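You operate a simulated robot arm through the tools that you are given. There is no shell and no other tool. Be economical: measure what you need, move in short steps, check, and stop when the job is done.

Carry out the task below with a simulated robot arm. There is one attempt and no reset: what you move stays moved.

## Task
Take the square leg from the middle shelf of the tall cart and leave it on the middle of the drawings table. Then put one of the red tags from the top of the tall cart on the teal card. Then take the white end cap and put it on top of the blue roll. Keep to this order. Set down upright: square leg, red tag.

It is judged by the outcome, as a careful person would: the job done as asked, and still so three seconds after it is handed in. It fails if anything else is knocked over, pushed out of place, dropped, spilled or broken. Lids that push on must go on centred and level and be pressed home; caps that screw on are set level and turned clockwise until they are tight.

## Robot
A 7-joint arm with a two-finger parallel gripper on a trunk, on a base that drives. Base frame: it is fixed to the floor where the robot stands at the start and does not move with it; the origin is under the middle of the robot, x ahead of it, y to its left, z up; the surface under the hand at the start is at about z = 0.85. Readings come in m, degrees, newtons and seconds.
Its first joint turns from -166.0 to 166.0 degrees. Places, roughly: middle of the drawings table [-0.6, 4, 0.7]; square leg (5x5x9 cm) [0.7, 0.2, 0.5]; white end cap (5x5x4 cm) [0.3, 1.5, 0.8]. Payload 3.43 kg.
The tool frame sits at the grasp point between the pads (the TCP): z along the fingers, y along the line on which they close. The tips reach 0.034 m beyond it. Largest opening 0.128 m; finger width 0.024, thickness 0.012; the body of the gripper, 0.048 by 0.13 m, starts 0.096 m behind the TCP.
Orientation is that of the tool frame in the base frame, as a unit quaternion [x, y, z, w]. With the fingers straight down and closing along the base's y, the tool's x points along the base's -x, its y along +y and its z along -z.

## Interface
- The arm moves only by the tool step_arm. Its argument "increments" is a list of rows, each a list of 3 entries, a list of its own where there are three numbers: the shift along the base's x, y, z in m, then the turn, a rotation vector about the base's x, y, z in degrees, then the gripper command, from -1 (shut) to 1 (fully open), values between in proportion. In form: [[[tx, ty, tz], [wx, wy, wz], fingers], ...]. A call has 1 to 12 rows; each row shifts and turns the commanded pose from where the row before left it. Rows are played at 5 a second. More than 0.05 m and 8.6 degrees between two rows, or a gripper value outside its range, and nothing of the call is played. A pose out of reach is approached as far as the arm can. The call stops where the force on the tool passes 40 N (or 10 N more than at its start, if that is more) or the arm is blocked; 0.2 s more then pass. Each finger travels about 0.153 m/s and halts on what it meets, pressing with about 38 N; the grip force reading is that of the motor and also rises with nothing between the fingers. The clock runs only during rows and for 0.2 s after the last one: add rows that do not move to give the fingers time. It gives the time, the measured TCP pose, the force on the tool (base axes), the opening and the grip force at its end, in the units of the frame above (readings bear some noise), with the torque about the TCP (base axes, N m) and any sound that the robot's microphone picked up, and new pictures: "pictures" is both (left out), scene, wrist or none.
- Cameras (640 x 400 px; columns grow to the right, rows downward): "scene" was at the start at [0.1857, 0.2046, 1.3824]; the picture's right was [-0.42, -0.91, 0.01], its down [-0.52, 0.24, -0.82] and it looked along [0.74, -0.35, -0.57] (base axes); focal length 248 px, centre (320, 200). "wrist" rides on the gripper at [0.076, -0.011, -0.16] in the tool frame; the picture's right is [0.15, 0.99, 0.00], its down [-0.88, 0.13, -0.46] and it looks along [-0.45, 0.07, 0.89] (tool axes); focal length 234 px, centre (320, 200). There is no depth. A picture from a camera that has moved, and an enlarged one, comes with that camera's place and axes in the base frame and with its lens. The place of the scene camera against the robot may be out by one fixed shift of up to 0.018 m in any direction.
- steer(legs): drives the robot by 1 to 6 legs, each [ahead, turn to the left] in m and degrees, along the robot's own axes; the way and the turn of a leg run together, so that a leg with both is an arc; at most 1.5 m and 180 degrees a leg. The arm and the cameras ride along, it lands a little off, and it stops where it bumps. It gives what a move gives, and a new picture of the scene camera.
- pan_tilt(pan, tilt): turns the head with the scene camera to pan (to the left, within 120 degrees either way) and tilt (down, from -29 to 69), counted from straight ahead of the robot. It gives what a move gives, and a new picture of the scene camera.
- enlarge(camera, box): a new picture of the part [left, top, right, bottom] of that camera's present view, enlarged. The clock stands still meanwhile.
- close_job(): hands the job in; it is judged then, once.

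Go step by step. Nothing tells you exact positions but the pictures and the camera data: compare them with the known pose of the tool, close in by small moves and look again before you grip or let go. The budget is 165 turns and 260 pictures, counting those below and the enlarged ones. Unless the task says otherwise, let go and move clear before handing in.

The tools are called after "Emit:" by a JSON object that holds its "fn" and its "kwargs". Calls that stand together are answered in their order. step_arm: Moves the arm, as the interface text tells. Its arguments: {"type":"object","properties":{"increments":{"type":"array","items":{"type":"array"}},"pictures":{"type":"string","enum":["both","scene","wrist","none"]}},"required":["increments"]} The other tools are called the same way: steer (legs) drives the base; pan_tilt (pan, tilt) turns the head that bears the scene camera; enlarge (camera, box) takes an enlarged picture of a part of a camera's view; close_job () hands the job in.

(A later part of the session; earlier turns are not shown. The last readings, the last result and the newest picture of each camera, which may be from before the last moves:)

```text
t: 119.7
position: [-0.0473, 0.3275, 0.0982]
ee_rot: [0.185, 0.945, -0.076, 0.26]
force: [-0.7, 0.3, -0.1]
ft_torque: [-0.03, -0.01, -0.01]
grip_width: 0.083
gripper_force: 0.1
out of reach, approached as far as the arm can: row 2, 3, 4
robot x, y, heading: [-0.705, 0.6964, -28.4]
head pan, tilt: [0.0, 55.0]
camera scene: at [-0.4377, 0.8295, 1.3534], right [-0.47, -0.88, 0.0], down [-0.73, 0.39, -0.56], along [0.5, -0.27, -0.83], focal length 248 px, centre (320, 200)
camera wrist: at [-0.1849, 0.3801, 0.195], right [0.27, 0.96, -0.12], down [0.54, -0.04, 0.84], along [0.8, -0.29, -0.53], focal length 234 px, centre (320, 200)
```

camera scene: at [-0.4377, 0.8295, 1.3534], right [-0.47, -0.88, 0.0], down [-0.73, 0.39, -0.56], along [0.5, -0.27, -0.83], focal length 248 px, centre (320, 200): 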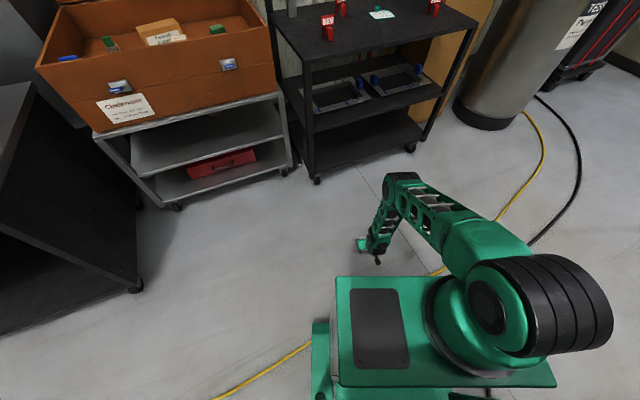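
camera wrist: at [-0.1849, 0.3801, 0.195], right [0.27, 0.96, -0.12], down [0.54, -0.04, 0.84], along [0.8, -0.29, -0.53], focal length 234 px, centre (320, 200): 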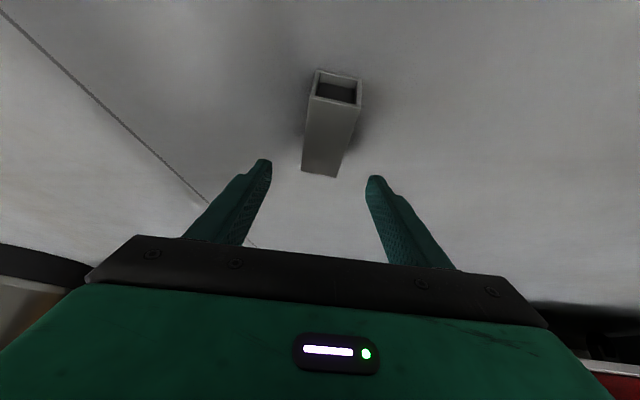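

The tilted pose stops at z=0.10. I'll grip it plainly tool-down here and regrasp with tilt on the table. I untilt and descend.

Emit:
{"fn": "step_arm", "kwargs": {"increments": [[[0, 0, 0.01], [3.8, 7.0, 0], 0.3], [[0, 0, 0], [3.8, 7.0, 0], 0.3], [[0, 0, 0], [3.8, 7.0, 0], 0.3], [[0.002, 0, 0], [3.6, 6.7, 0], 0.3], [[0.002, 0, -0.02], [0, 0, 0], 0.3], [[0.002, -0.001, -0.02], [0, 0, 0], 0.3], [[0, -0.001, -0.015], [0, 0, 0], 0.3], [[0, 0, 0], [0, 0, 0], 0.3]], "pictures": "both"}}

```text
t: 121.5
position: [-0.0411, 0.3276, 0.0863]
ee_rot: [0.194, 0.981, 0.005, 0.0]
force: [-0.3, 0.1, 0.4]
ft_torque: [-0.03, -0.01, -0.02]
grip_width: 0.0832
gripper_force: 0.0
out of reach, approached as far as the arm can: row 6, 7
robot x, y, heading: [-0.7066, 0.7002, -28.3]
head pan, tilt: [0.0, 55.0]
camera scene: at [-0.4377, 0.8294, 1.3534], right [-0.47, -0.88, 0.0], down [-0.73, 0.39, -0.56], along [0.5, -0.27, -0.83], focal length 248 px, centre (320, 200)
camera wrist: at [-0.1165, 0.3451, 0.2454], right [0.24, 0.97, 0.01], down [0.86, -0.22, 0.46], along [0.44, -0.1, -0.89], focal length 234 px, centre (320, 200)
```

scene: 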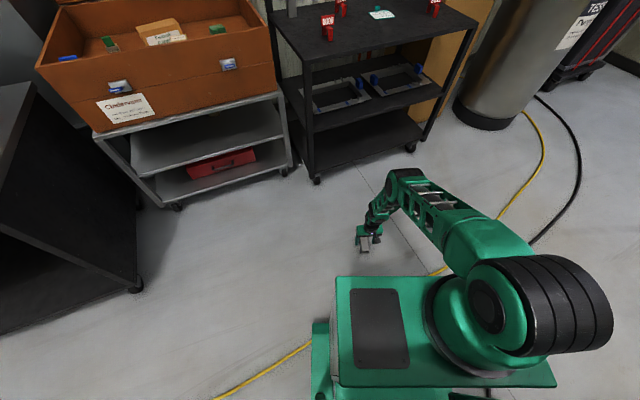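
wrist: 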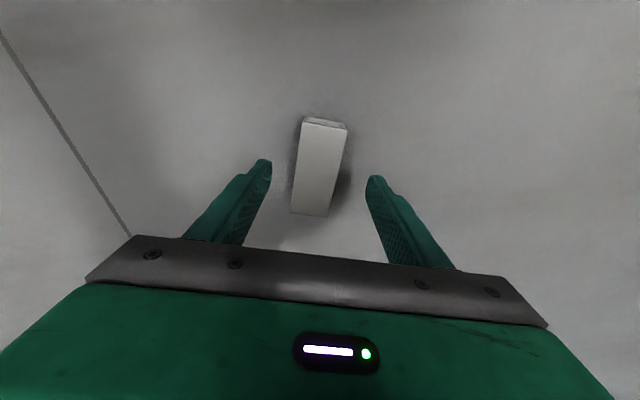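

Just 4 cm short. I try tilting the hand slightly backward, which should gain depth.

Emit:
{"fn": "step_arm", "kwargs": {"increments": [[[0, 0, 0.02], [3.3, 6.1, 0], 0.3], [[0, 0, 0], [3.3, 6.1, 0], 0.3], [[0, 0, 0.0], [3.3, 6.1, 0], 0.3], [[0, 0, -0.02], [0, 0, 0], 0.3], [[0, 0, -0.02], [0, 0, 0], 0.3], [[0, 0, -0.02], [0, 0, 0], 0.3], [[0, 0, -0.01], [0, 0, 0], 0.3], [[0, 0, 0], [0, 0, 0], 0.3]], "pictures": "wrist"}}

```text
t: 123.3
position: [-0.0833, 0.3427, 0.1204]
ee_rot: [0.192, 0.965, 0.058, -0.171]
force: [0.4, -0.9, 0.5]
ft_torque: [0.03, 0.01, 0.0]
grip_width: 0.083
gripper_force: 0.1
out of reach, approached as far as the arm can: row 2, 3, 4, 5, 6, 7
robot x, y, heading: [-0.7036, 0.6994, -28.3]
head pan, tilt: [0.0, 55.0]
camera wrist: at [-0.1039, 0.3317, 0.2955], right [0.26, 0.96, 0.1], down [0.96, -0.27, 0.12], along [0.14, 0.06, -0.99], focal length 234 px, centre (320, 200)
```

wrist: 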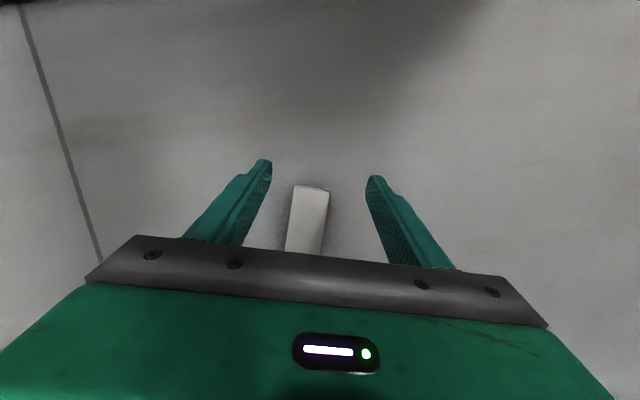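

The limit is distance: it pulled inward. I untilt, raise a little, drive 0.12 m closer and descend again.

Emit:
{"fn": "step_arm", "kwargs": {"increments": [[[-0.02, 0.01, 0.03], [-3.3, -6.1, 0], 0.3], [[-0.02, 0.01, 0.03], [-3.3, -6.1, 0], 0.3], [[-0.02, 0.01, 0.0], [-3.2, -6.0, 0], 0.3], [[0, 0, 0], [0, 0, 0], 0.3]], "pictures": "none"}}

Emit:
{"fn": "steer", "kwargs": {"legs": [[0.12, 0]]}}

Emit:
{"fn": "step_arm", "kwargs": {"increments": [[[0, 0, 0], [0, 0, 0], 0.3]], "pictures": "wrist"}}

```text
t: 124.3
position: [-0.1438, 0.3735, 0.181]
ee_rot: [0.194, 0.981, 0.005, 0.0]
force: [-0.2, 0.1, 0.1]
ft_torque: [0.04, 0.03, 0.03]
grip_width: 0.0832
gripper_force: 0.1
robot x, y, heading: [-0.7055, 0.7021, -28.3]
head pan, tilt: [0.0, 55.0]
```

```text
t: 125.5
position: [-0.0392, 0.3188, 0.1805]
ee_rot: [0.192, 0.981, 0.006, 0.0]
force: [-0.3, 1.0, 0.2]
ft_torque: [-0.04, 0.0, 0.0]
grip_width: 0.0831
gripper_force: 0.2
robot x, y, heading: [-0.6016, 0.6438, -28.2]
head pan, tilt: [0.0, 55.0]
camera scene: at [-0.3339, 0.7741, 1.3534], right [-0.47, -0.88, 0.0], down [-0.73, 0.39, -0.56], along [0.5, -0.27, -0.83], focal length 248 px, centre (320, 200)
```

scene: 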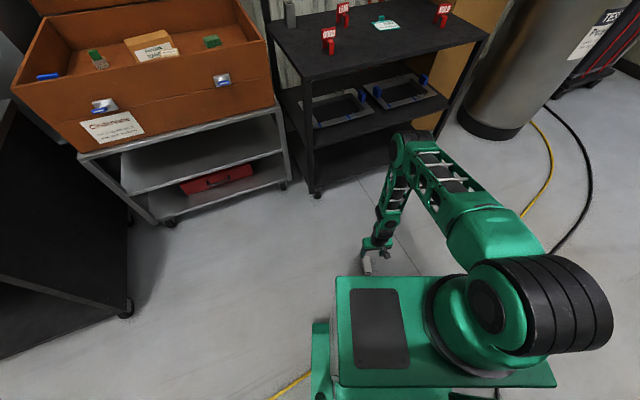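

```text
t: 125.9
position: [-0.0413, 0.3207, 0.1895]
ee_rot: [0.192, 0.981, 0.003, 0.006]
force: [-0.7, 0.5, 0.5]
ft_torque: [0.0, -0.02, -0.01]
grip_width: 0.0833
gripper_force: 0.1
robot x, y, heading: [-0.6013, 0.6457, -28.3]
head pan, tilt: [0.0, 55.0]
camera wrist: at [-0.1173, 0.3383, 0.3467], right [0.24, 0.97, 0.01], down [0.86, -0.21, 0.47], along [0.45, -0.1, -0.88], focal length 234 px, centre (320, 200)
```

wrist: 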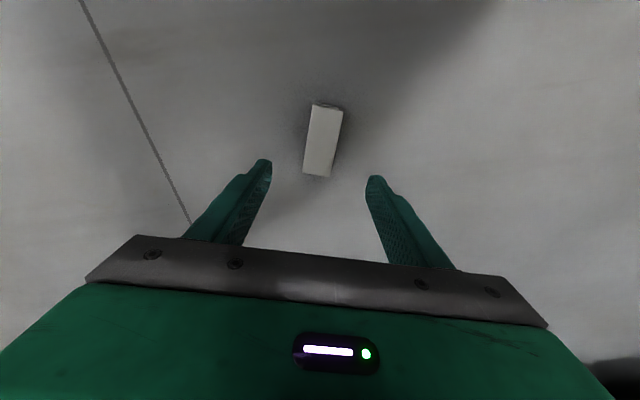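

Directly above at 0.65 m. I descend to the leg.

Emit:
{"fn": "step_arm", "kwargs": {"increments": [[[0, 0.004, -0.04], [0, 0, 0], 0.3], [[0, 0, -0.04], [0, 0, 0], 0.3], [[0, 0, -0.03], [0, 0, 0], 0.3], [[0, 0, -0.025], [0, 0, 0], 0.3], [[0, 0, 0], [0, 0, 0], 0.3]], "pictures": "wrist"}}

```text
t: 127.1
position: [-0.0406, 0.3254, 0.0609]
ee_rot: [0.193, 0.981, 0.004, 0.005]
force: [-0.4, 0.5, -0.3]
ft_torque: [0.01, 0.0, 0.03]
grip_width: 0.0829
gripper_force: 0.1
out of reach, approached as far as the arm can: row 4
robot x, y, heading: [-0.5999, 0.648, -28.1]
head pan, tilt: [0.0, 55.0]
camera wrist: at [-0.1171, 0.3434, 0.219], right [0.24, 0.97, 0.01], down [0.86, -0.21, 0.47], along [0.45, -0.1, -0.89], focal length 234 px, centre (320, 200)
```

wrist: 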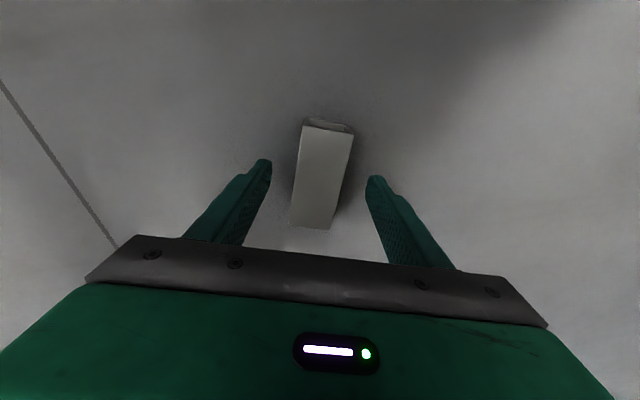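

Only ~1.3 cm overlap at this limit; each step closer gains depth. I raise slightly, drive 4 cm closer, and redo.

Emit:
{"fn": "step_arm", "kwargs": {"increments": [[[-0.018, 0.01, 0.03], [0, 0, 0], 0.3], [[-0.018, 0.01, 0.02], [0, 0, 0], 0.3], [[0, 0, 0], [0, 0, 0], 0.3]], "pictures": "none"}}

Emit:
{"fn": "steer", "kwargs": {"legs": [[0.045, 0]]}}

Emit:
{"fn": "step_arm", "kwargs": {"increments": [[[0, 0, -0.01], [0, 0, 0], 0.3], [[0, 0, 0], [0, 0, 0], 0.3]], "pictures": "wrist"}}

```text
t: 127.9
position: [-0.0776, 0.3433, 0.1114]
ee_rot: [0.193, 0.981, 0.003, 0.006]
force: [0.0, 0.1, 0.1]
ft_torque: [0.0, -0.02, -0.01]
grip_width: 0.0833
gripper_force: 0.2
robot x, y, heading: [-0.6024, 0.6461, -28.4]
head pan, tilt: [0.0, 55.0]
```

```text
t: 128.8
position: [-0.0374, 0.3221, 0.111]
ee_rot: [0.193, 0.981, 0.004, 0.006]
force: [-0.5, 0.2, 0.2]
ft_torque: [0.01, 0.03, -0.04]
grip_width: 0.0832
gripper_force: 0.0
robot x, y, heading: [-0.5614, 0.6227, -28.2]
head pan, tilt: [0.0, 55.0]
camera scene: at [-0.2933, 0.7522, 1.3534], right [-0.47, -0.88, 0.0], down [-0.73, 0.39, -0.56], along [0.5, -0.27, -0.83], focal length 248 px, centre (320, 200)
```

scene: 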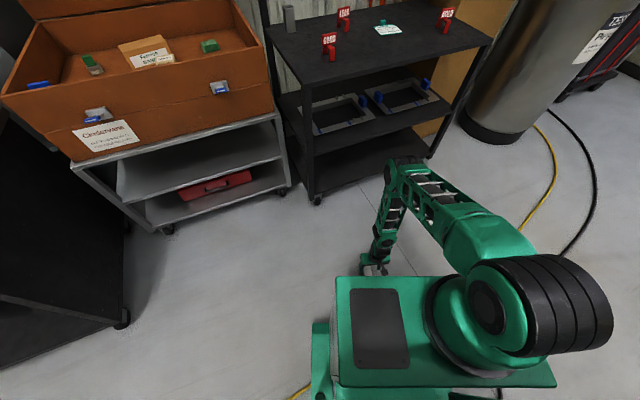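

```text
t: 129.4
position: [-0.0384, 0.3233, 0.1081]
ee_rot: [0.192, 0.981, 0.002, 0.012]
force: [0.0, 0.1, 0.3]
ft_torque: [-0.03, -0.02, 0.02]
grip_width: 0.0832
gripper_force: 0.1
robot x, y, heading: [-0.5602, 0.6241, -27.9]
head pan, tilt: [0.0, 55.0]
camera wrist: at [-0.1165, 0.3418, 0.2663], right [0.24, 0.97, 0.0], down [0.85, -0.21, 0.48], along [0.46, -0.11, -0.88], focal length 234 px, centre (320, 200)
```

wrist: 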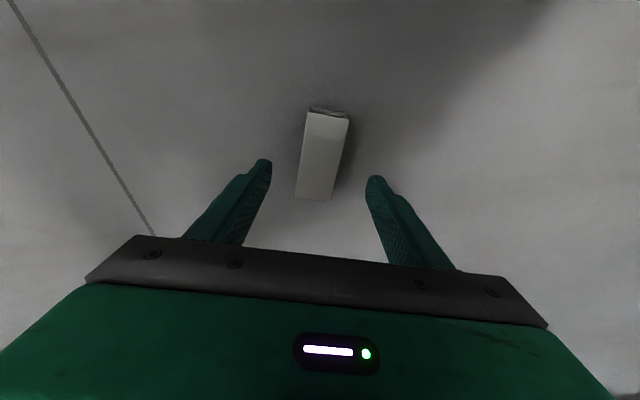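

Emit:
{"fn": "step_arm", "kwargs": {"increments": [[[-0.001, 0.001, -0.025], [0, 0, 0], 0.3], [[-0.001, 0.001, -0.02], [0, 0, 0], 0.3], [[0, 0, -0.01], [0, 0, 0], 0.3], [[0, 0, -0.01], [0, 0, 0], 0.3], [[0, 0, 0], [0, 0, 0], 0.3]], "pictures": "wrist"}}

```text
t: 130.6
position: [-0.0399, 0.3248, 0.0637]
ee_rot: [0.193, 0.981, 0.002, 0.012]
force: [0.2, 0.5, 0.3]
ft_torque: [-0.04, 0.04, -0.04]
grip_width: 0.0832
gripper_force: 0.2
out of reach, approached as far as the arm can: row 3, 4
robot x, y, heading: [-0.562, 0.6221, -28.0]
head pan, tilt: [0.0, 55.0]
camera wrist: at [-0.1178, 0.3437, 0.221], right [0.24, 0.97, 0.0], down [0.85, -0.21, 0.48], along [0.46, -0.11, -0.88], focal length 234 px, centre (320, 200)
```

wrist: 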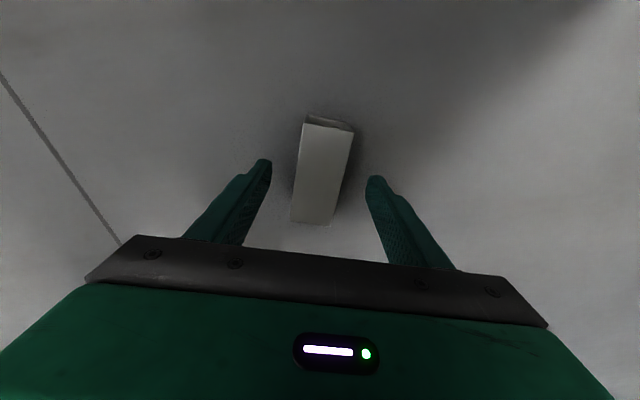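

Same depth here, so the optimum is near. At this radius a slight backward tilt may now gain the extra centimetre.

Emit:
{"fn": "step_arm", "kwargs": {"increments": [[[0, 0, 0.005], [2.35, 4.4, 0], 0.3], [[0, 0, 0], [2.35, 4.4, 0], 0.3], [[0, 0, -0.01], [2.35, 4.4, 0], 0.3], [[0, 0, -0.01], [0, 0, 0], 0.3], [[0, 0, -0.01], [0, 0, 0], 0.3], [[0, 0, 0], [0, 0, 0], 0.3]], "pictures": "wrist"}}

```text
t: 132.0
position: [-0.0395, 0.3215, 0.0724]
ee_rot: [0.191, 0.974, 0.039, -0.113]
force: [0.1, -0.3, -1.2]
ft_torque: [0.04, 0.0, -0.02]
grip_width: 0.0829
gripper_force: 0.0
out of reach, approached as far as the arm can: row 3, 4, 5
robot x, y, heading: [-0.5577, 0.6211, -27.8]
head pan, tilt: [0.0, 55.0]
camera wrist: at [-0.079, 0.3204, 0.2452], right [0.25, 0.97, 0.07], down [0.94, -0.26, 0.24], along [0.25, 0.01, -0.97], focal length 234 px, centre (320, 200)
```

wrist: 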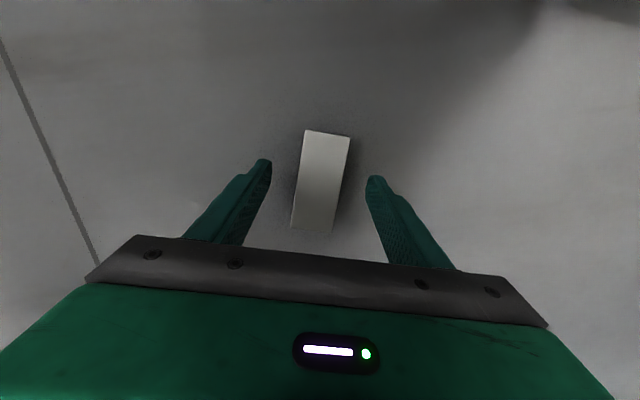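

Worse; I try a slight forward tilt instead.

Emit:
{"fn": "step_arm", "kwargs": {"increments": [[[0, 0, 0.01], [-3, -5.6, 0], 0.3], [[0, 0.003, 0], [-3, -5.6, 0], 0.3], [[0, 0, 0], [-3, -5.6, 0], 0.3], [[0, 0, -0.01], [-2, -3.7, 0], 0.3], [[0, 0, -0.01], [0, 0, 0], 0.3], [[0, 0, -0.01], [0, 0, 0], 0.3], [[0, 0, -0.01], [0, 0, 0], 0.3], [[0, 0, 0], [0, 0, 0], 0.3]], "pictures": "wrist"}}

```text
t: 133.8
position: [-0.0378, 0.3247, 0.0729]
ee_rot: [0.192, 0.978, -0.019, 0.08]
force: [0.1, -0.4, -0.2]
ft_torque: [-0.02, -0.03, 0.03]
grip_width: 0.0835
gripper_force: 0.1
out of reach, approached as far as the arm can: row 5, 6, 7
robot x, y, heading: [-0.5646, 0.6184, -28.0]
head pan, tilt: [0.0, 55.0]
camera wrist: at [-0.1359, 0.3544, 0.2178], right [0.24, 0.97, -0.03], down [0.79, -0.17, 0.59], along [0.57, -0.17, -0.8], focal length 234 px, centre (320, 200)
```

wrist: 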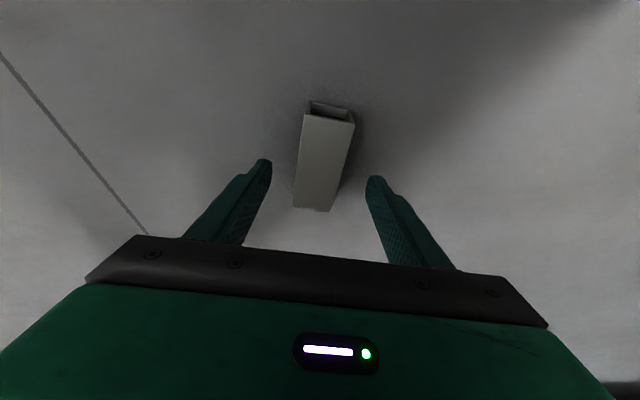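

Straight down is best (≈1.2 cm overlap). I return to straight, and grip.

Emit:
{"fn": "step_arm", "kwargs": {"increments": [[[0, 0, 0.005], [3.8, 7.1, 0], 0.3], [[-0.001, 0, -0.01], [0, 0, 0], 0.3], [[0, 0, -0.01], [0, 0, 0], 0.3], [[0, 0, 0], [0, 0, 0], 0.3], [[0, 0, 0], [0, 0, 0], -0.2], [[0, 0, 0], [0, 0, 0], -0.6], [[0, 0, 0], [0, 0, 0], -1], [[0, 0, 0], [0, 0, 0], -1], [[0, 0, 0], [0, 0, 0], -1]], "pictures": "wrist"}}

```text
t: 135.8
position: [-0.0344, 0.3224, 0.0624]
ee_rot: [0.192, 0.981, 0.001, 0.014]
force: [-1.2, -1.3, 3.7]
ft_torque: [-0.2, 0.12, -0.05]
grip_width: 0.0397
gripper_force: 37.8
out of reach, approached as far as the arm can: row 3
robot x, y, heading: [-0.5597, 0.624, -28.2]
head pan, tilt: [0.0, 55.0]
camera wrist: at [-0.1133, 0.3416, 0.2196], right [0.24, 0.97, 0.0], down [0.85, -0.21, 0.48], along [0.47, -0.11, -0.88], focal length 234 px, centre (320, 200)
```

wrist: 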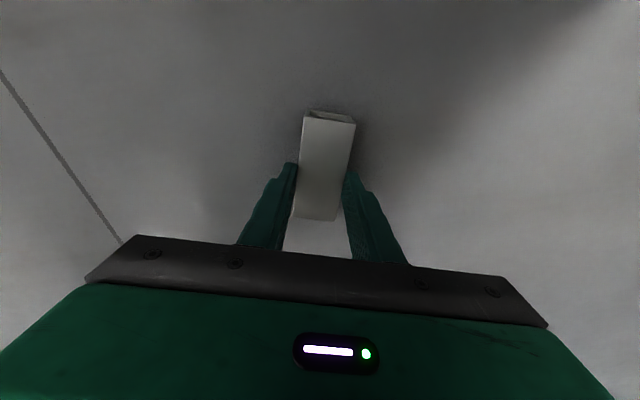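

Gripped at 40 mm. I lift slowly and check.

Emit:
{"fn": "step_arm", "kwargs": {"increments": [[[0, 0, 0.02], [0, 0, 0], -1], [[0, 0, 0.02], [0, 0, 0], -1], [[0, 0, 0.03], [0, 0, 0], -1], [[0, 0, 0.03], [0, 0, 0], -1], [[0, 0, 0.03], [0, 0, 0], -1], [[0, 0, 0.03], [0, 0, 0], -1], [[0, 0, 0.03], [0, 0, 0], -1], [[0, 0, 0.03], [0, 0, 0], -1], [[0, 0, 0.03], [0, 0, 0], -1], [[0, 0, 0.03], [0, 0, 0], -1], [[0, 0, 0.03], [0, 0, 0], -1], [[0, 0, 0.03], [0, 0, 0], -1]], "pictures": "wrist"}}

```text
t: 138.4
position: [-0.0339, 0.3216, 0.4024]
ee_rot: [0.193, 0.981, 0.0, 0.014]
force: [-0.3, 0.4, -1.7]
ft_torque: [-0.02, 0.0, -0.01]
grip_width: 0.0396
gripper_force: 37.9
robot x, y, heading: [-0.5576, 0.622, -28.1]
head pan, tilt: [0.0, 55.0]
camera wrist: at [-0.1133, 0.3413, 0.5599], right [0.24, 0.97, 0.0], down [0.85, -0.21, 0.48], along [0.47, -0.11, -0.88], focal length 234 px, centre (320, 200)
```

wrist: 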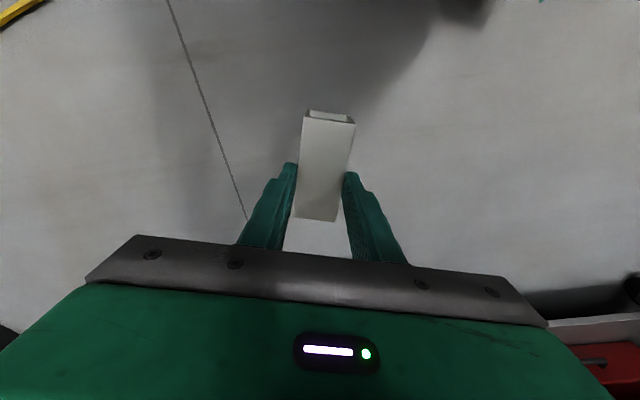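

Held. I back up a little for elbow clearance, then raise to carrying height.

Emit:
{"fn": "steer", "kwargs": {"legs": [[-0.25, 0]]}}

Emit:
{"fn": "step_arm", "kwargs": {"increments": [[[0, 0, 0.045], [0, 0, 0], -1], [[0, 0, 0.045], [0, 0, 0], -1], [[0, 0, 0.045], [0, 0, 0], -1], [[0, 0, 0.045], [0, 0, 0], -1], [[0, 0, 0.045], [0, 0, 0], -1], [[0, 0, 0.045], [0, 0, 0], -1], [[0, 0, 0.045], [0, 0, 0], -1], [[0, 0, 0.045], [0, 0, 0], -1], [[0, 0, 0.045], [0, 0, 0], -1], [[0, 0, 0.045], [0, 0, 0], -1], [[0, 0, 0.045], [0, 0, 0], -1], [[0, 0, 0.045], [0, 0, 0], -1]], "pictures": "both"}}

```text
t: 140.2
position: [-0.2541, 0.44, 0.4026]
ee_rot: [0.192, 0.981, 0.001, 0.013]
force: [-1.0, 0.2, -2.5]
ft_torque: [0.01, -0.03, 0.0]
grip_width: 0.0394
gripper_force: 38.4
robot x, y, heading: [-0.7771, 0.7401, -28.2]
head pan, tilt: [0.0, 55.0]
camera scene: at [-0.5138, 0.8704, 1.3534], right [-0.47, -0.88, 0.0], down [-0.73, 0.39, -0.56], along [0.5, -0.26, -0.83], focal length 248 px, centre (320, 200)
```

scene: 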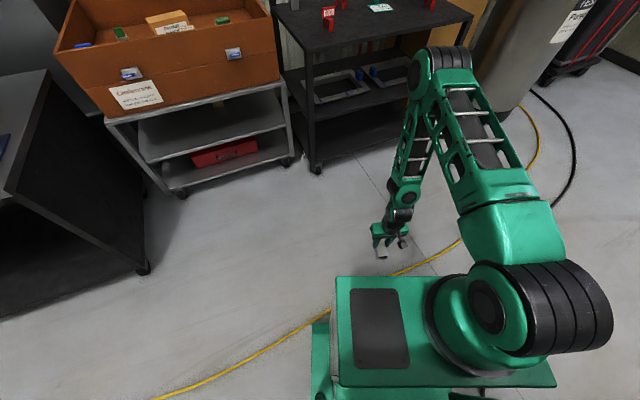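

```text
t: 142.8
position: [-0.2571, 0.4426, 0.9526]
ee_rot: [0.191, 0.981, -0.001, 0.02]
force: [0.3, 0.8, -1.9]
ft_torque: [-0.01, 0.05, 0.01]
grip_width: 0.0395
gripper_force: 38.1
robot x, y, heading: [-0.7817, 0.7426, -28.1]
head pan, tilt: [0.0, 55.0]
camera scene: at [-0.5136, 0.8703, 1.3533], right [-0.47, -0.88, 0.0], down [-0.73, 0.39, -0.56], along [0.5, -0.26, -0.83], focal length 248 px, centre (320, 200)
camera wrist: at [-0.3377, 0.4626, 1.1078], right [0.24, 0.97, 0.0], down [0.85, -0.21, 0.49], along [0.48, -0.12, -0.87], focal length 234 px, centre (320, 200)
```

scene: 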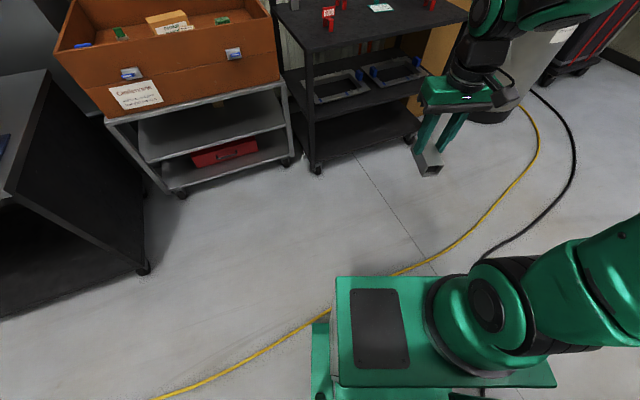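
wrist: 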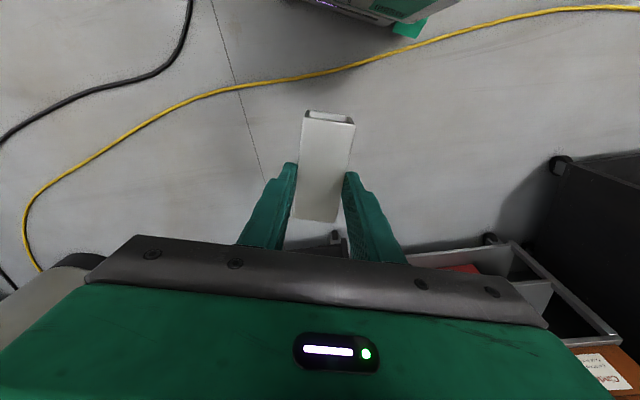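

Firmly held. I'll use the free front of the cart top to regrasp and stand the leg up. I raise a bit and drive there.

Emit:
{"fn": "step_arm", "kwargs": {"increments": [[[0, 0, 0.04], [0, 0, 0], -1], [[0, 0, 0.04], [0, 0, 0], -1], [[0, 0, 0], [0, 0, 0], -1]], "pictures": "none"}}

Emit:
{"fn": "steer", "kwargs": {"legs": [[0.55, 5]]}}

Emit:
{"fn": "pan_tilt", "kwargs": {"pan": 0, "tilt": 45}}

```text
t: 143.7
position: [-0.259, 0.4414, 1.0303]
ee_rot: [0.192, 0.981, -0.001, 0.019]
force: [-0.1, -0.5, -0.6]
ft_torque: [0.03, -0.04, 0.03]
grip_width: 0.0396
gripper_force: 38.1
robot x, y, heading: [-0.7802, 0.7424, -28.0]
head pan, tilt: [0.0, 55.0]
```

```text
t: 146.8
position: [0.2559, 0.2537, 1.0311]
ee_rot: [0.148, 0.989, 0.0, 0.02]
force: [-0.3, 0.2, -1.5]
ft_torque: [0.01, -0.03, 0.0]
grip_width: 0.0394
gripper_force: 38.1
robot x, y, heading: [-0.2921, 0.5062, -23.1]
head pan, tilt: [0.0, 55.0]
camera scene: at [-0.0342, 0.6588, 1.3534], right [-0.39, -0.92, 0.0], down [-0.76, 0.32, -0.56], along [0.52, -0.22, -0.83], focal length 248 px, centre (320, 200)
```

scene: 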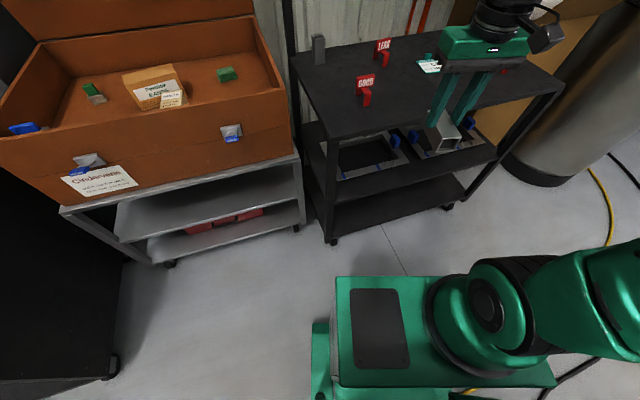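

```text
t: 147.6
position: [0.2458, 0.2596, 1.0379]
ee_rot: [0.148, 0.989, -0.001, 0.026]
force: [-0.4, 0.1, -1.3]
ft_torque: [0.0, 0.03, 0.0]
grip_width: 0.0397
gripper_force: 37.8
robot x, y, heading: [-0.2881, 0.5049, -23.0]
head pan, tilt: [0.0, 45.0]
camera scene: at [-0.0256, 0.6551, 1.3666], right [-0.39, -0.92, 0.0], down [-0.66, 0.28, -0.7], along [0.64, -0.27, -0.72], focal length 248 px, centre (320, 200)
```

scene: 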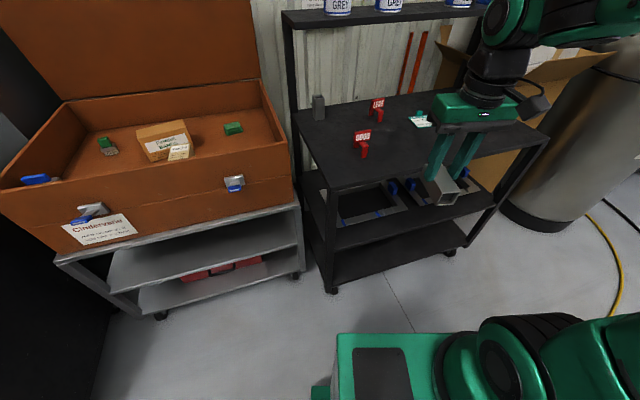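

The grip held through a 5° arc. I drive 0.1 m closer and move the hand over the free front area around (0.55, 0.05).

Emit:
{"fn": "steer", "kwargs": {"legs": [[0.1, 0]]}}

Emit:
{"fn": "step_arm", "kwargs": {"increments": [[[0.035, -0.028, 0], [0, 0, 0], -1], [[0.035, -0.028, 0], [0, 0, 0], -1], [[0.035, -0.028, 0], [0, 0, 0], -1], [[0.035, -0.028, 0], [0, 0, 0], -1], [[0.035, -0.028, -0.01], [0, 0, 0], -1], [[0.035, -0.028, -0.02], [0, 0, 0], -1], [[0, 0, -0.02], [0, 0, 0], -1]], "pictures": "both"}}

```text
t: 148.7
position: [0.3381, 0.2195, 1.0383]
ee_rot: [0.148, 0.989, -0.001, 0.027]
force: [-0.2, -0.5, -1.8]
ft_torque: [0.0, -0.02, 0.01]
grip_width: 0.0398
gripper_force: 38.6
robot x, y, heading: [-0.1953, 0.4679, -23.1]
head pan, tilt: [0.0, 45.0]
camera scene: at [0.0669, 0.6158, 1.3667], right [-0.39, -0.92, 0.0], down [-0.66, 0.28, -0.7], along [0.64, -0.27, -0.72], focal length 248 px, centre (320, 200)
```

scene: 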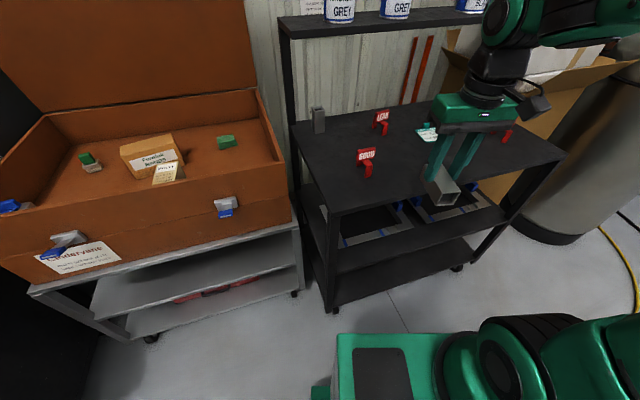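

```text
t: 150.3
position: [0.5356, 0.057, 0.9928]
ee_rot: [0.149, 0.988, -0.003, 0.032]
force: [-0.1, 0.6, -1.7]
ft_torque: [-0.03, -0.02, -0.02]
grip_width: 0.0394
gripper_force: 37.6
robot x, y, heading: [-0.1956, 0.4682, -22.9]
head pan, tilt: [0.0, 45.0]
camera scene: at [0.0668, 0.6158, 1.3667], right [-0.39, -0.92, 0.0], down [-0.66, 0.28, -0.7], along [0.64, -0.27, -0.72], focal length 248 px, centre (320, 200)
camera wrist: at [0.4497, 0.0708, 1.147], right [0.15, 0.99, -0.01], down [0.85, -0.13, 0.51], along [0.51, -0.08, -0.86], focal length 234 px, centre (320, 200)
```

scene: 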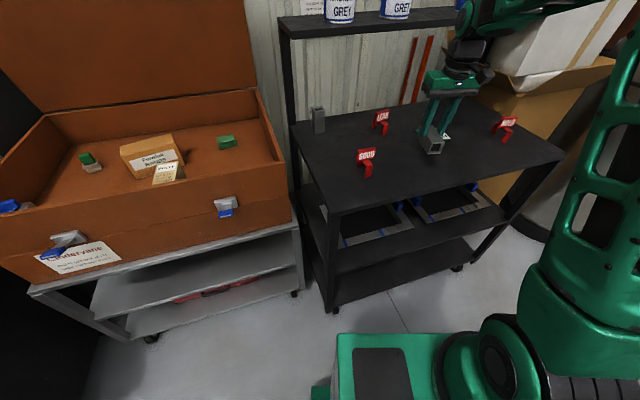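
wrist: 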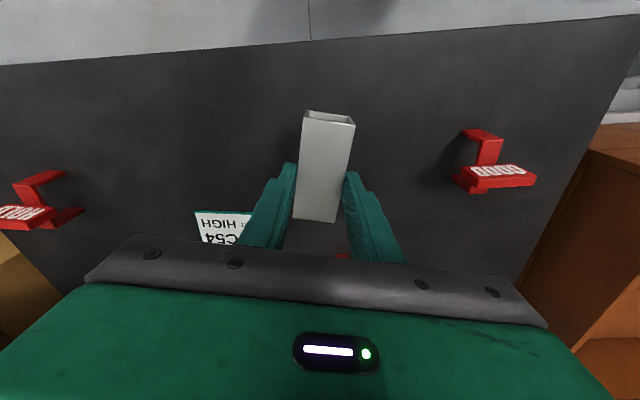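

The spot is clear. I lower the leg onto the cart top.

Emit:
{"fn": "step_arm", "kwargs": {"increments": [[[0, 0, -0.02], [0, 0, 0], -1], [[0, 0, -0.02], [0, 0, 0], -1], [[0, 0, -0.02], [0, 0, 0], -1], [[0, 0, -0.01], [0, 0, 0], -1], [[0, 0, -0.006], [0, 0, 0], -1], [[0, 0, 0], [0, 0, 0], -1]], "pictures": "wrist"}}

```text
t: 151.7
position: [0.5345, 0.0565, 0.9189]
ee_rot: [0.149, 0.988, -0.003, 0.032]
force: [0.2, -1.2, -2.2]
ft_torque: [-0.02, -0.02, -0.01]
grip_width: 0.0396
gripper_force: 37.9
robot x, y, heading: [-0.195, 0.4664, -22.9]
head pan, tilt: [0.0, 45.0]
camera wrist: at [0.4495, 0.0712, 1.0727], right [0.15, 0.99, -0.01], down [0.85, -0.13, 0.51], along [0.51, -0.08, -0.86], focal length 234 px, centre (320, 200)
```

wrist: 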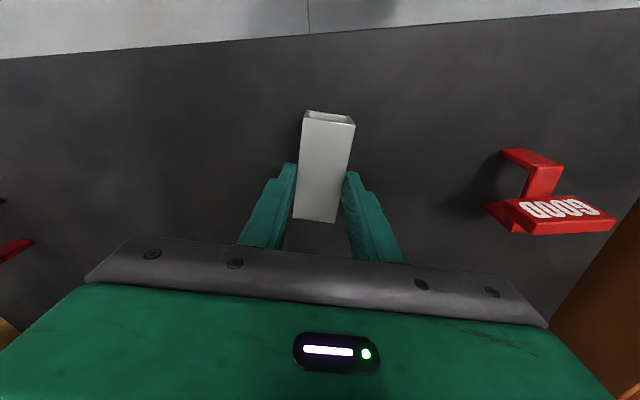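

Emit:
{"fn": "step_arm", "kwargs": {"increments": [[[0, 0, -0.004], [0, 0, 0], -1], [[0, 0, -0.004], [0, 0, 0], -1], [[0, 0, -0.004], [0, 0, 0], -1], [[0, 0, -0.004], [0, 0, 0], -1], [[0, 0, 0], [0, 0, 0], -1]], "pictures": "none"}}

```text
t: 152.9
position: [0.5355, 0.0556, 0.9037]
ee_rot: [0.148, 0.988, -0.004, 0.034]
force: [4.3, -1.0, 34.3]
ft_torque: [-0.12, -0.25, 0.02]
grip_width: 0.0396
gripper_force: 38.2
robot x, y, heading: [-0.1973, 0.4705, -22.8]
head pan, tilt: [0.0, 45.0]
```

Contact made. I ease up, release, then raise slightly, tilt forward 28° and look.

Emit:
{"fn": "step_arm", "kwargs": {"increments": [[[0, 0, 0.006], [0, 0, 0], -1], [[0, 0, 0], [0, 0, 0], -0.2], [[0, 0, 0], [0, 0, 0], 0.1], [[0, 0, 0], [0, 0, 0], 0.4], [[0, 0, 0.02], [-1.8, -6.6, 0], 0.4], [[0, 0, 0.02], [-1.8, -6.6, 0], 0.4], [[0, 0, 0.01], [-1.8, -6.6, 0], 0.4], [[0, 0, 0], [-1.5, -5.5, 0], 0.4], [[0, 0, 0], [0, 0, 0], 0.4]], "pictures": "both"}}

```text
t: 154.9
position: [0.5361, 0.0572, 0.9589]
ee_rot: [0.144, 0.955, -0.03, 0.257]
force: [0.0, 0.0, 0.2]
ft_torque: [0.03, 0.0, -0.04]
grip_width: 0.0896
gripper_force: 0.1
robot x, y, heading: [-0.1989, 0.4659, -23.1]
head pan, tilt: [0.0, 45.0]
camera scene: at [0.0669, 0.6158, 1.3667], right [-0.39, -0.92, 0.0], down [-0.66, 0.28, -0.7], along [0.64, -0.27, -0.72], focal length 248 px, centre (320, 200)
camera wrist: at [0.3924, 0.0864, 1.0585], right [0.17, 0.98, -0.06], down [0.55, -0.04, 0.84], along [0.82, -0.17, -0.54], focal length 234 px, centre (320, 200)
```

scene: 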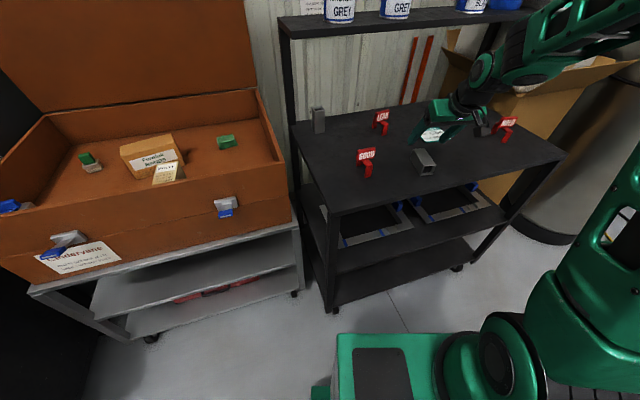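
wrist: 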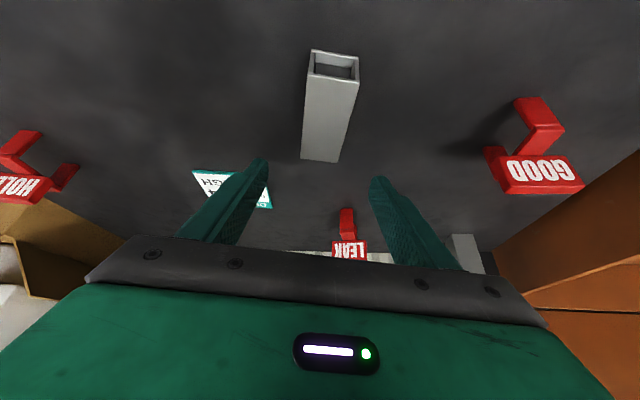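

The leg lies on the cart with its open end toward me. If I grip it with the tool at ~65° and then swing back past vertical, it stands open-end up. I test whether this steeper tilt is reachable here.

Emit:
{"fn": "step_arm", "kwargs": {"increments": [[[-0.004, 0.001, 0.005], [-2.1, -7.0, 0], 0.3], [[-0.004, 0.001, 0], [-2.1, -7.0, 0], 0.3], [[-0.004, 0.001, 0], [-2.1, -7.0, 0], 0.3], [[0, 0, 0], [-2.1, -7.0, 0], 0.3], [[0, 0, 0], [-2.1, -7.0, 0], 0.3], [[0, 0, 0], [0, 0, 0], 0.3]], "pictures": "both"}}

```text
t: 156.3
position: [0.5227, 0.0589, 0.9629]
ee_rot: [0.122, 0.828, -0.071, 0.543]
force: [-0.4, 0.6, -0.1]
ft_torque: [-0.04, -0.03, 0.01]
grip_width: 0.0831
gripper_force: 0.2
robot x, y, heading: [-0.1975, 0.4643, -23.0]
head pan, tilt: [0.0, 45.0]
camera scene: at [0.0668, 0.6158, 1.3667], right [-0.39, -0.92, 0.0], down [-0.66, 0.28, -0.7], along [0.64, -0.27, -0.72], focal length 248 px, centre (320, 200)
camera wrist: at [0.3503, 0.0994, 0.9568], right [0.22, 0.97, -0.12], down [-0.03, 0.13, 0.99], along [0.97, -0.22, 0.06], focal length 234 px, centre (320, 200)
```

scene: 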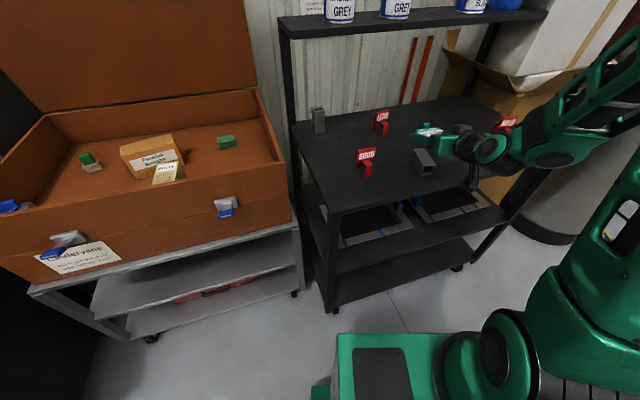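
wrist: 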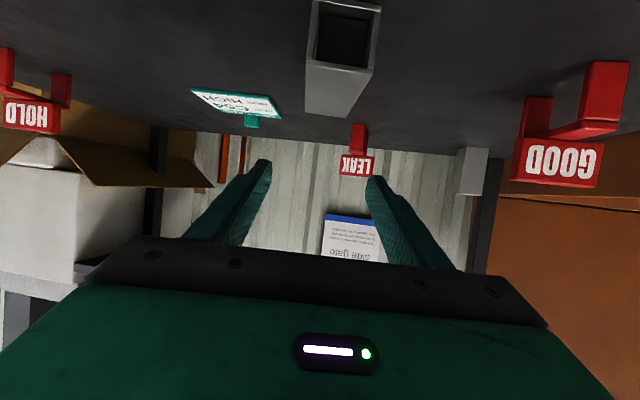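

Reachable. I tilt a little more and descend to straddle the leg.

Emit:
{"fn": "step_arm", "kwargs": {"increments": [[[0.004, -0.001, 0], [-2.1, -7.0, 0], 0.3], [[0.004, -0.001, -0.03], [0, 0, 0], 0.3], [[0.004, -0.001, -0.03], [0, 0, 0], 0.3], [[0, 0, -0.02], [0, 0, 0], 0.3], [[0, 0, 0], [0, 0, 0], 0.3]], "pictures": "both"}}

```text
t: 157.5
position: [0.5371, 0.0558, 0.8851]
ee_rot: [0.115, 0.792, -0.078, 0.595]
force: [-0.1, -0.6, -0.8]
ft_torque: [0.02, 0.0, -0.03]
grip_width: 0.083
gripper_force: 0.1
robot x, y, heading: [-0.1931, 0.4685, -23.0]
head pan, tilt: [0.0, 45.0]
camera scene: at [0.0668, 0.6158, 1.3667], right [-0.39, -0.92, 0.0], down [-0.66, 0.28, -0.7], along [0.64, -0.27, -0.72], focal length 248 px, centre (320, 200)
camera wrist: at [0.3669, 0.0951, 0.8567], right [0.24, 0.96, -0.13], down [-0.15, 0.17, 0.97], along [0.96, -0.21, 0.18], focal length 234 px, centre (320, 200)
```

scene: 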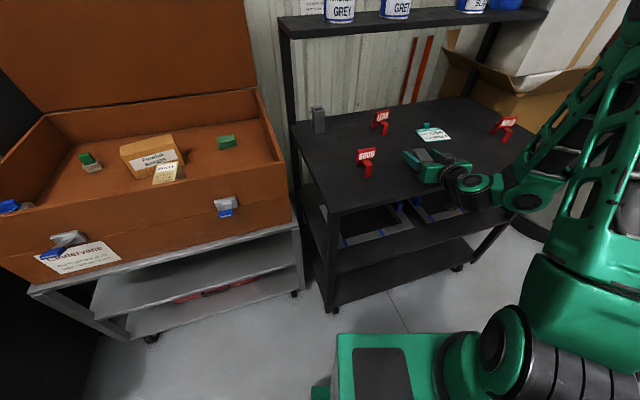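
wrist: 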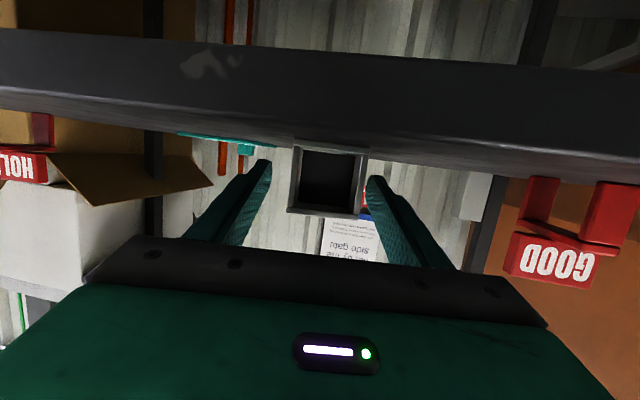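

The fingers straddle the leg, which is well centred. I lower 6 mm and close.

Emit:
{"fn": "step_arm", "kwargs": {"increments": [[[0, 0, -0.007], [0, 0, 0], 0.3], [[0, 0, 0], [0, 0, 0], -0.1], [[0, 0, 0], [0, 0, 0], -0.4], [[0, 0, 0], [0, 0, 0], -1], [[0, 0, 0], [0, 0, 0], -1], [[0, 0, 0], [0, 0, 0], -1]], "pictures": "none"}}

Emit:
{"fn": "step_arm", "kwargs": {"increments": [[[0, 0, 0.03], [0, 0, 0], -1], [[0, 0, 0.03], [0, 0, 0], -1], [[-0.01, 0.003, 0.03], [2.1, 7, 0], -1], [[-0.01, 0.003, 0.02], [2.1, 7, 0], -1], [[-0.01, 0.003, 0], [2.1, 7, 0], -1], [[0, 0, 0], [2.1, 7, 0], -1], [[0, 0, 0], [2.1, 7, 0], -1], [[0, 0, 0], [2.1, 7, 0], -1], [[0, 0, 0], [2.1, 7, 0], -1], [[0, 0, 0], [2.1, 7, 0], -1], [[0, 0, 0], [2.1, 7, 0], -1], [[0, 0, 0], [2.1, 7, 0], -1]], "pictures": "both"}}

```text
t: 158.9
position: [0.5372, 0.0554, 0.8786]
ee_rot: [0.117, 0.792, -0.08, 0.594]
force: [1.1, -0.4, 0.5]
ft_torque: [-0.16, -0.11, 0.01]
grip_width: 0.04
gripper_force: 37.6
robot x, y, heading: [-0.1988, 0.4652, -22.9]
head pan, tilt: [0.0, 45.0]
```

```text
t: 161.5
position: [0.5044, 0.0657, 0.9874]
ee_rot: [0.149, 0.989, 0.007, 0.006]
force: [-0.9, -0.2, -1.3]
ft_torque: [-0.04, -0.01, 0.03]
grip_width: 0.0398
gripper_force: 38.4
robot x, y, heading: [-0.1947, 0.4709, -23.1]
head pan, tilt: [0.0, 45.0]
camera scene: at [0.0665, 0.6159, 1.3667], right [-0.39, -0.92, 0.0], down [-0.66, 0.28, -0.7], along [0.64, -0.27, -0.72], focal length 248 px, centre (320, 200)
camera wrist: at [0.4271, 0.0767, 1.1455], right [0.15, 0.99, 0.01], down [0.87, -0.14, 0.47], along [0.46, -0.06, -0.88], focal length 234 px, centre (320, 200)
```

scene: 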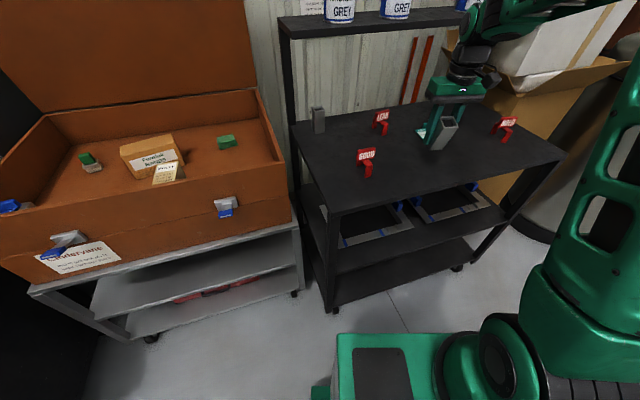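
wrist: 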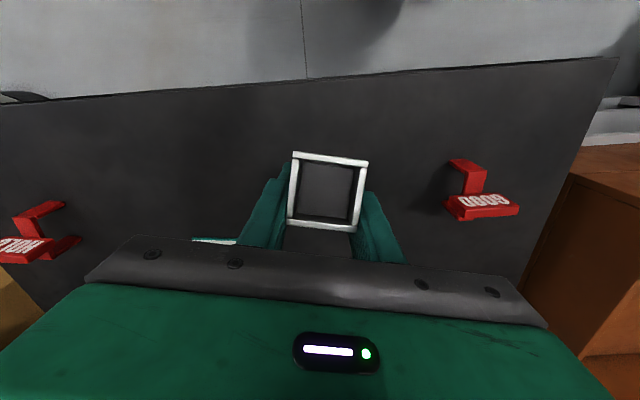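

Working: tool is vertical and the leg is ~16° from upright. I tilt the remaining 16° backward and move it further onto the cart.

Emit:
{"fn": "step_arm", "kwargs": {"increments": [[[0.015, -0.004, 0], [2.4, 8.0, 0], -1], [[0.015, -0.004, 0], [2.4, 7.9, 0], -1], [[0, 0, -0.02], [0, 0, 0], -1], [[0, 0, 0], [0, 0, 0], -1]], "pictures": "both"}}

```text
t: 162.5
position: [0.5343, 0.0564, 0.9658]
ee_rot: [0.149, 0.979, 0.027, -0.136]
force: [0.5, -0.1, -1.9]
ft_torque: [-0.03, 0.0, 0.01]
grip_width: 0.0398
gripper_force: 37.8
robot x, y, heading: [-0.1968, 0.4656, -23.1]
head pan, tilt: [0.0, 45.0]
camera scene: at [0.067, 0.6157, 1.3667], right [-0.39, -0.92, 0.0], down [-0.66, 0.28, -0.7], along [0.64, -0.27, -0.72], focal length 248 px, centre (320, 200)
camera wrist: at [0.5037, 0.0534, 1.1396], right [0.16, 0.99, 0.05], down [0.97, -0.17, 0.2], along [0.2, 0.02, -0.98], focal length 234 px, centre (320, 200)
```

scene: 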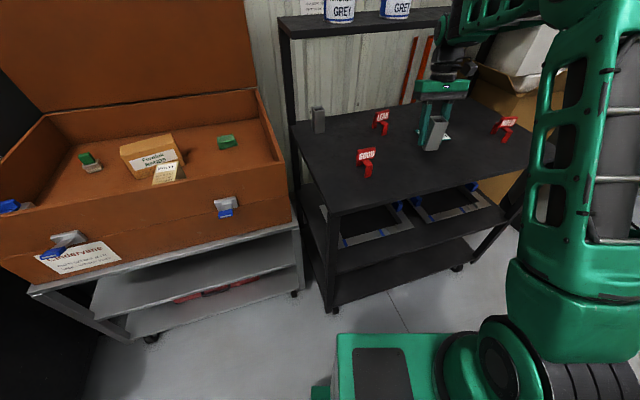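
wrist: 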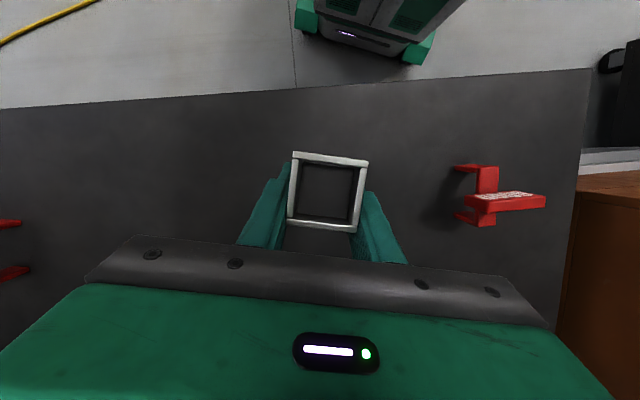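

The leg is upright now. I lower it until contact.

Emit:
{"fn": "step_arm", "kwargs": {"increments": [[[0, 0, -0.02], [0, 0, 0], -1], [[0, 0, -0.02], [0, 0, 0], -1], [[0, 0, -0.01], [0, 0, 0], -1], [[0, 0, -0.005], [0, 0, 0], -1], [[0, 0, 0], [0, 0, 0], -1]], "pictures": "none"}}

Emit:
{"fn": "enlarge", "kwargs": {"camera": "scene", "box": [340, 60, 500, 160]}}

```text
t: 163.7
position: [0.535, 0.0574, 0.9116]
ee_rot: [0.15, 0.979, 0.027, -0.136]
force: [0.0, 0.1, -0.9]
ft_torque: [0.01, 0.01, 0.0]
grip_width: 0.0397
gripper_force: 38.4
robot x, y, heading: [-0.1932, 0.4731, -22.8]
head pan, tilt: [0.0, 45.0]
```

```text
4.00 times, centred on (420, 110) of scene
camera zoom: at [0.067, 0.6157, 1.3667], right [-0.39, -0.92, 0.0], down [-0.66, 0.28, -0.7], along [0.64, -0.27, -0.72], focal length 990 px, centre (-80, 560)
```

zoom: 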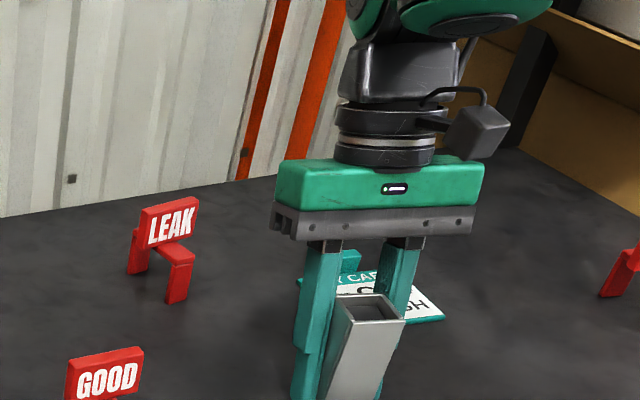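

Not yet in contact. I lower in 4 mm steps.

Emit:
{"fn": "step_arm", "kwargs": {"increments": [[[0, 0, -0.005], [0, 0, 0], -1], [[0, 0, -0.005], [0, 0, 0], -1], [[0, 0, -0.004], [0, 0, 0], -1], [[0, 0, -0.004], [0, 0, 0], -1], [[0, 0, 0], [0, 0, 0], -1]], "pictures": "none"}}

```text
t: 164.9
position: [0.5349, 0.0585, 0.8935]
ee_rot: [0.15, 0.979, 0.026, -0.135]
force: [0.5, -0.4, -2.2]
ft_torque: [0.0, -0.03, 0.0]
grip_width: 0.0401
gripper_force: 38.1
robot x, y, heading: [-0.1937, 0.4685, -23.1]
head pan, tilt: [0.0, 45.0]
```

Emit:
{"fn": "step_arm", "kwargs": {"increments": [[[0, 0, -0.003], [0, 0, 0], -1], [[0, 0, -0.003], [0, 0, 0], -1], [[0, 0, -0.003], [0, 0, 0], -1], [[0, 0, 0], [0, 0, 0], -1]], "pictures": "wrist"}}

```text
t: 165.9
position: [0.5361, 0.0573, 0.8864]
ee_rot: [0.15, 0.979, 0.026, -0.134]
force: [3.8, -2.1, 33.9]
ft_torque: [-0.64, 0.39, 0.1]
grip_width: 0.0398
gripper_force: 37.8
robot x, y, heading: [-0.2017, 0.4671, -23.2]
head pan, tilt: [0.0, 45.0]
camera wrist: at [0.5032, 0.0546, 1.0605], right [0.16, 0.99, 0.05], down [0.96, -0.17, 0.2], along [0.21, 0.01, -0.98], focal length 234 px, centre (320, 200)
```

wrist: 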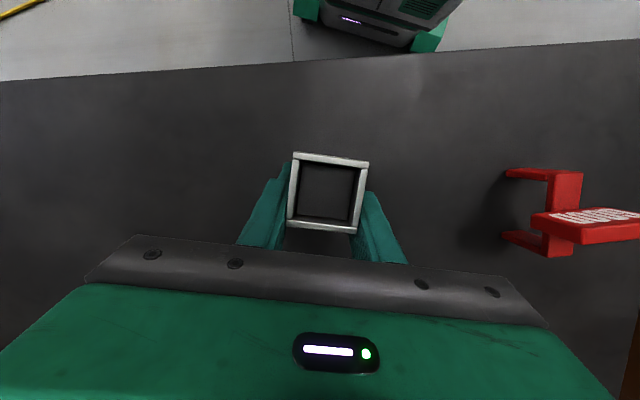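

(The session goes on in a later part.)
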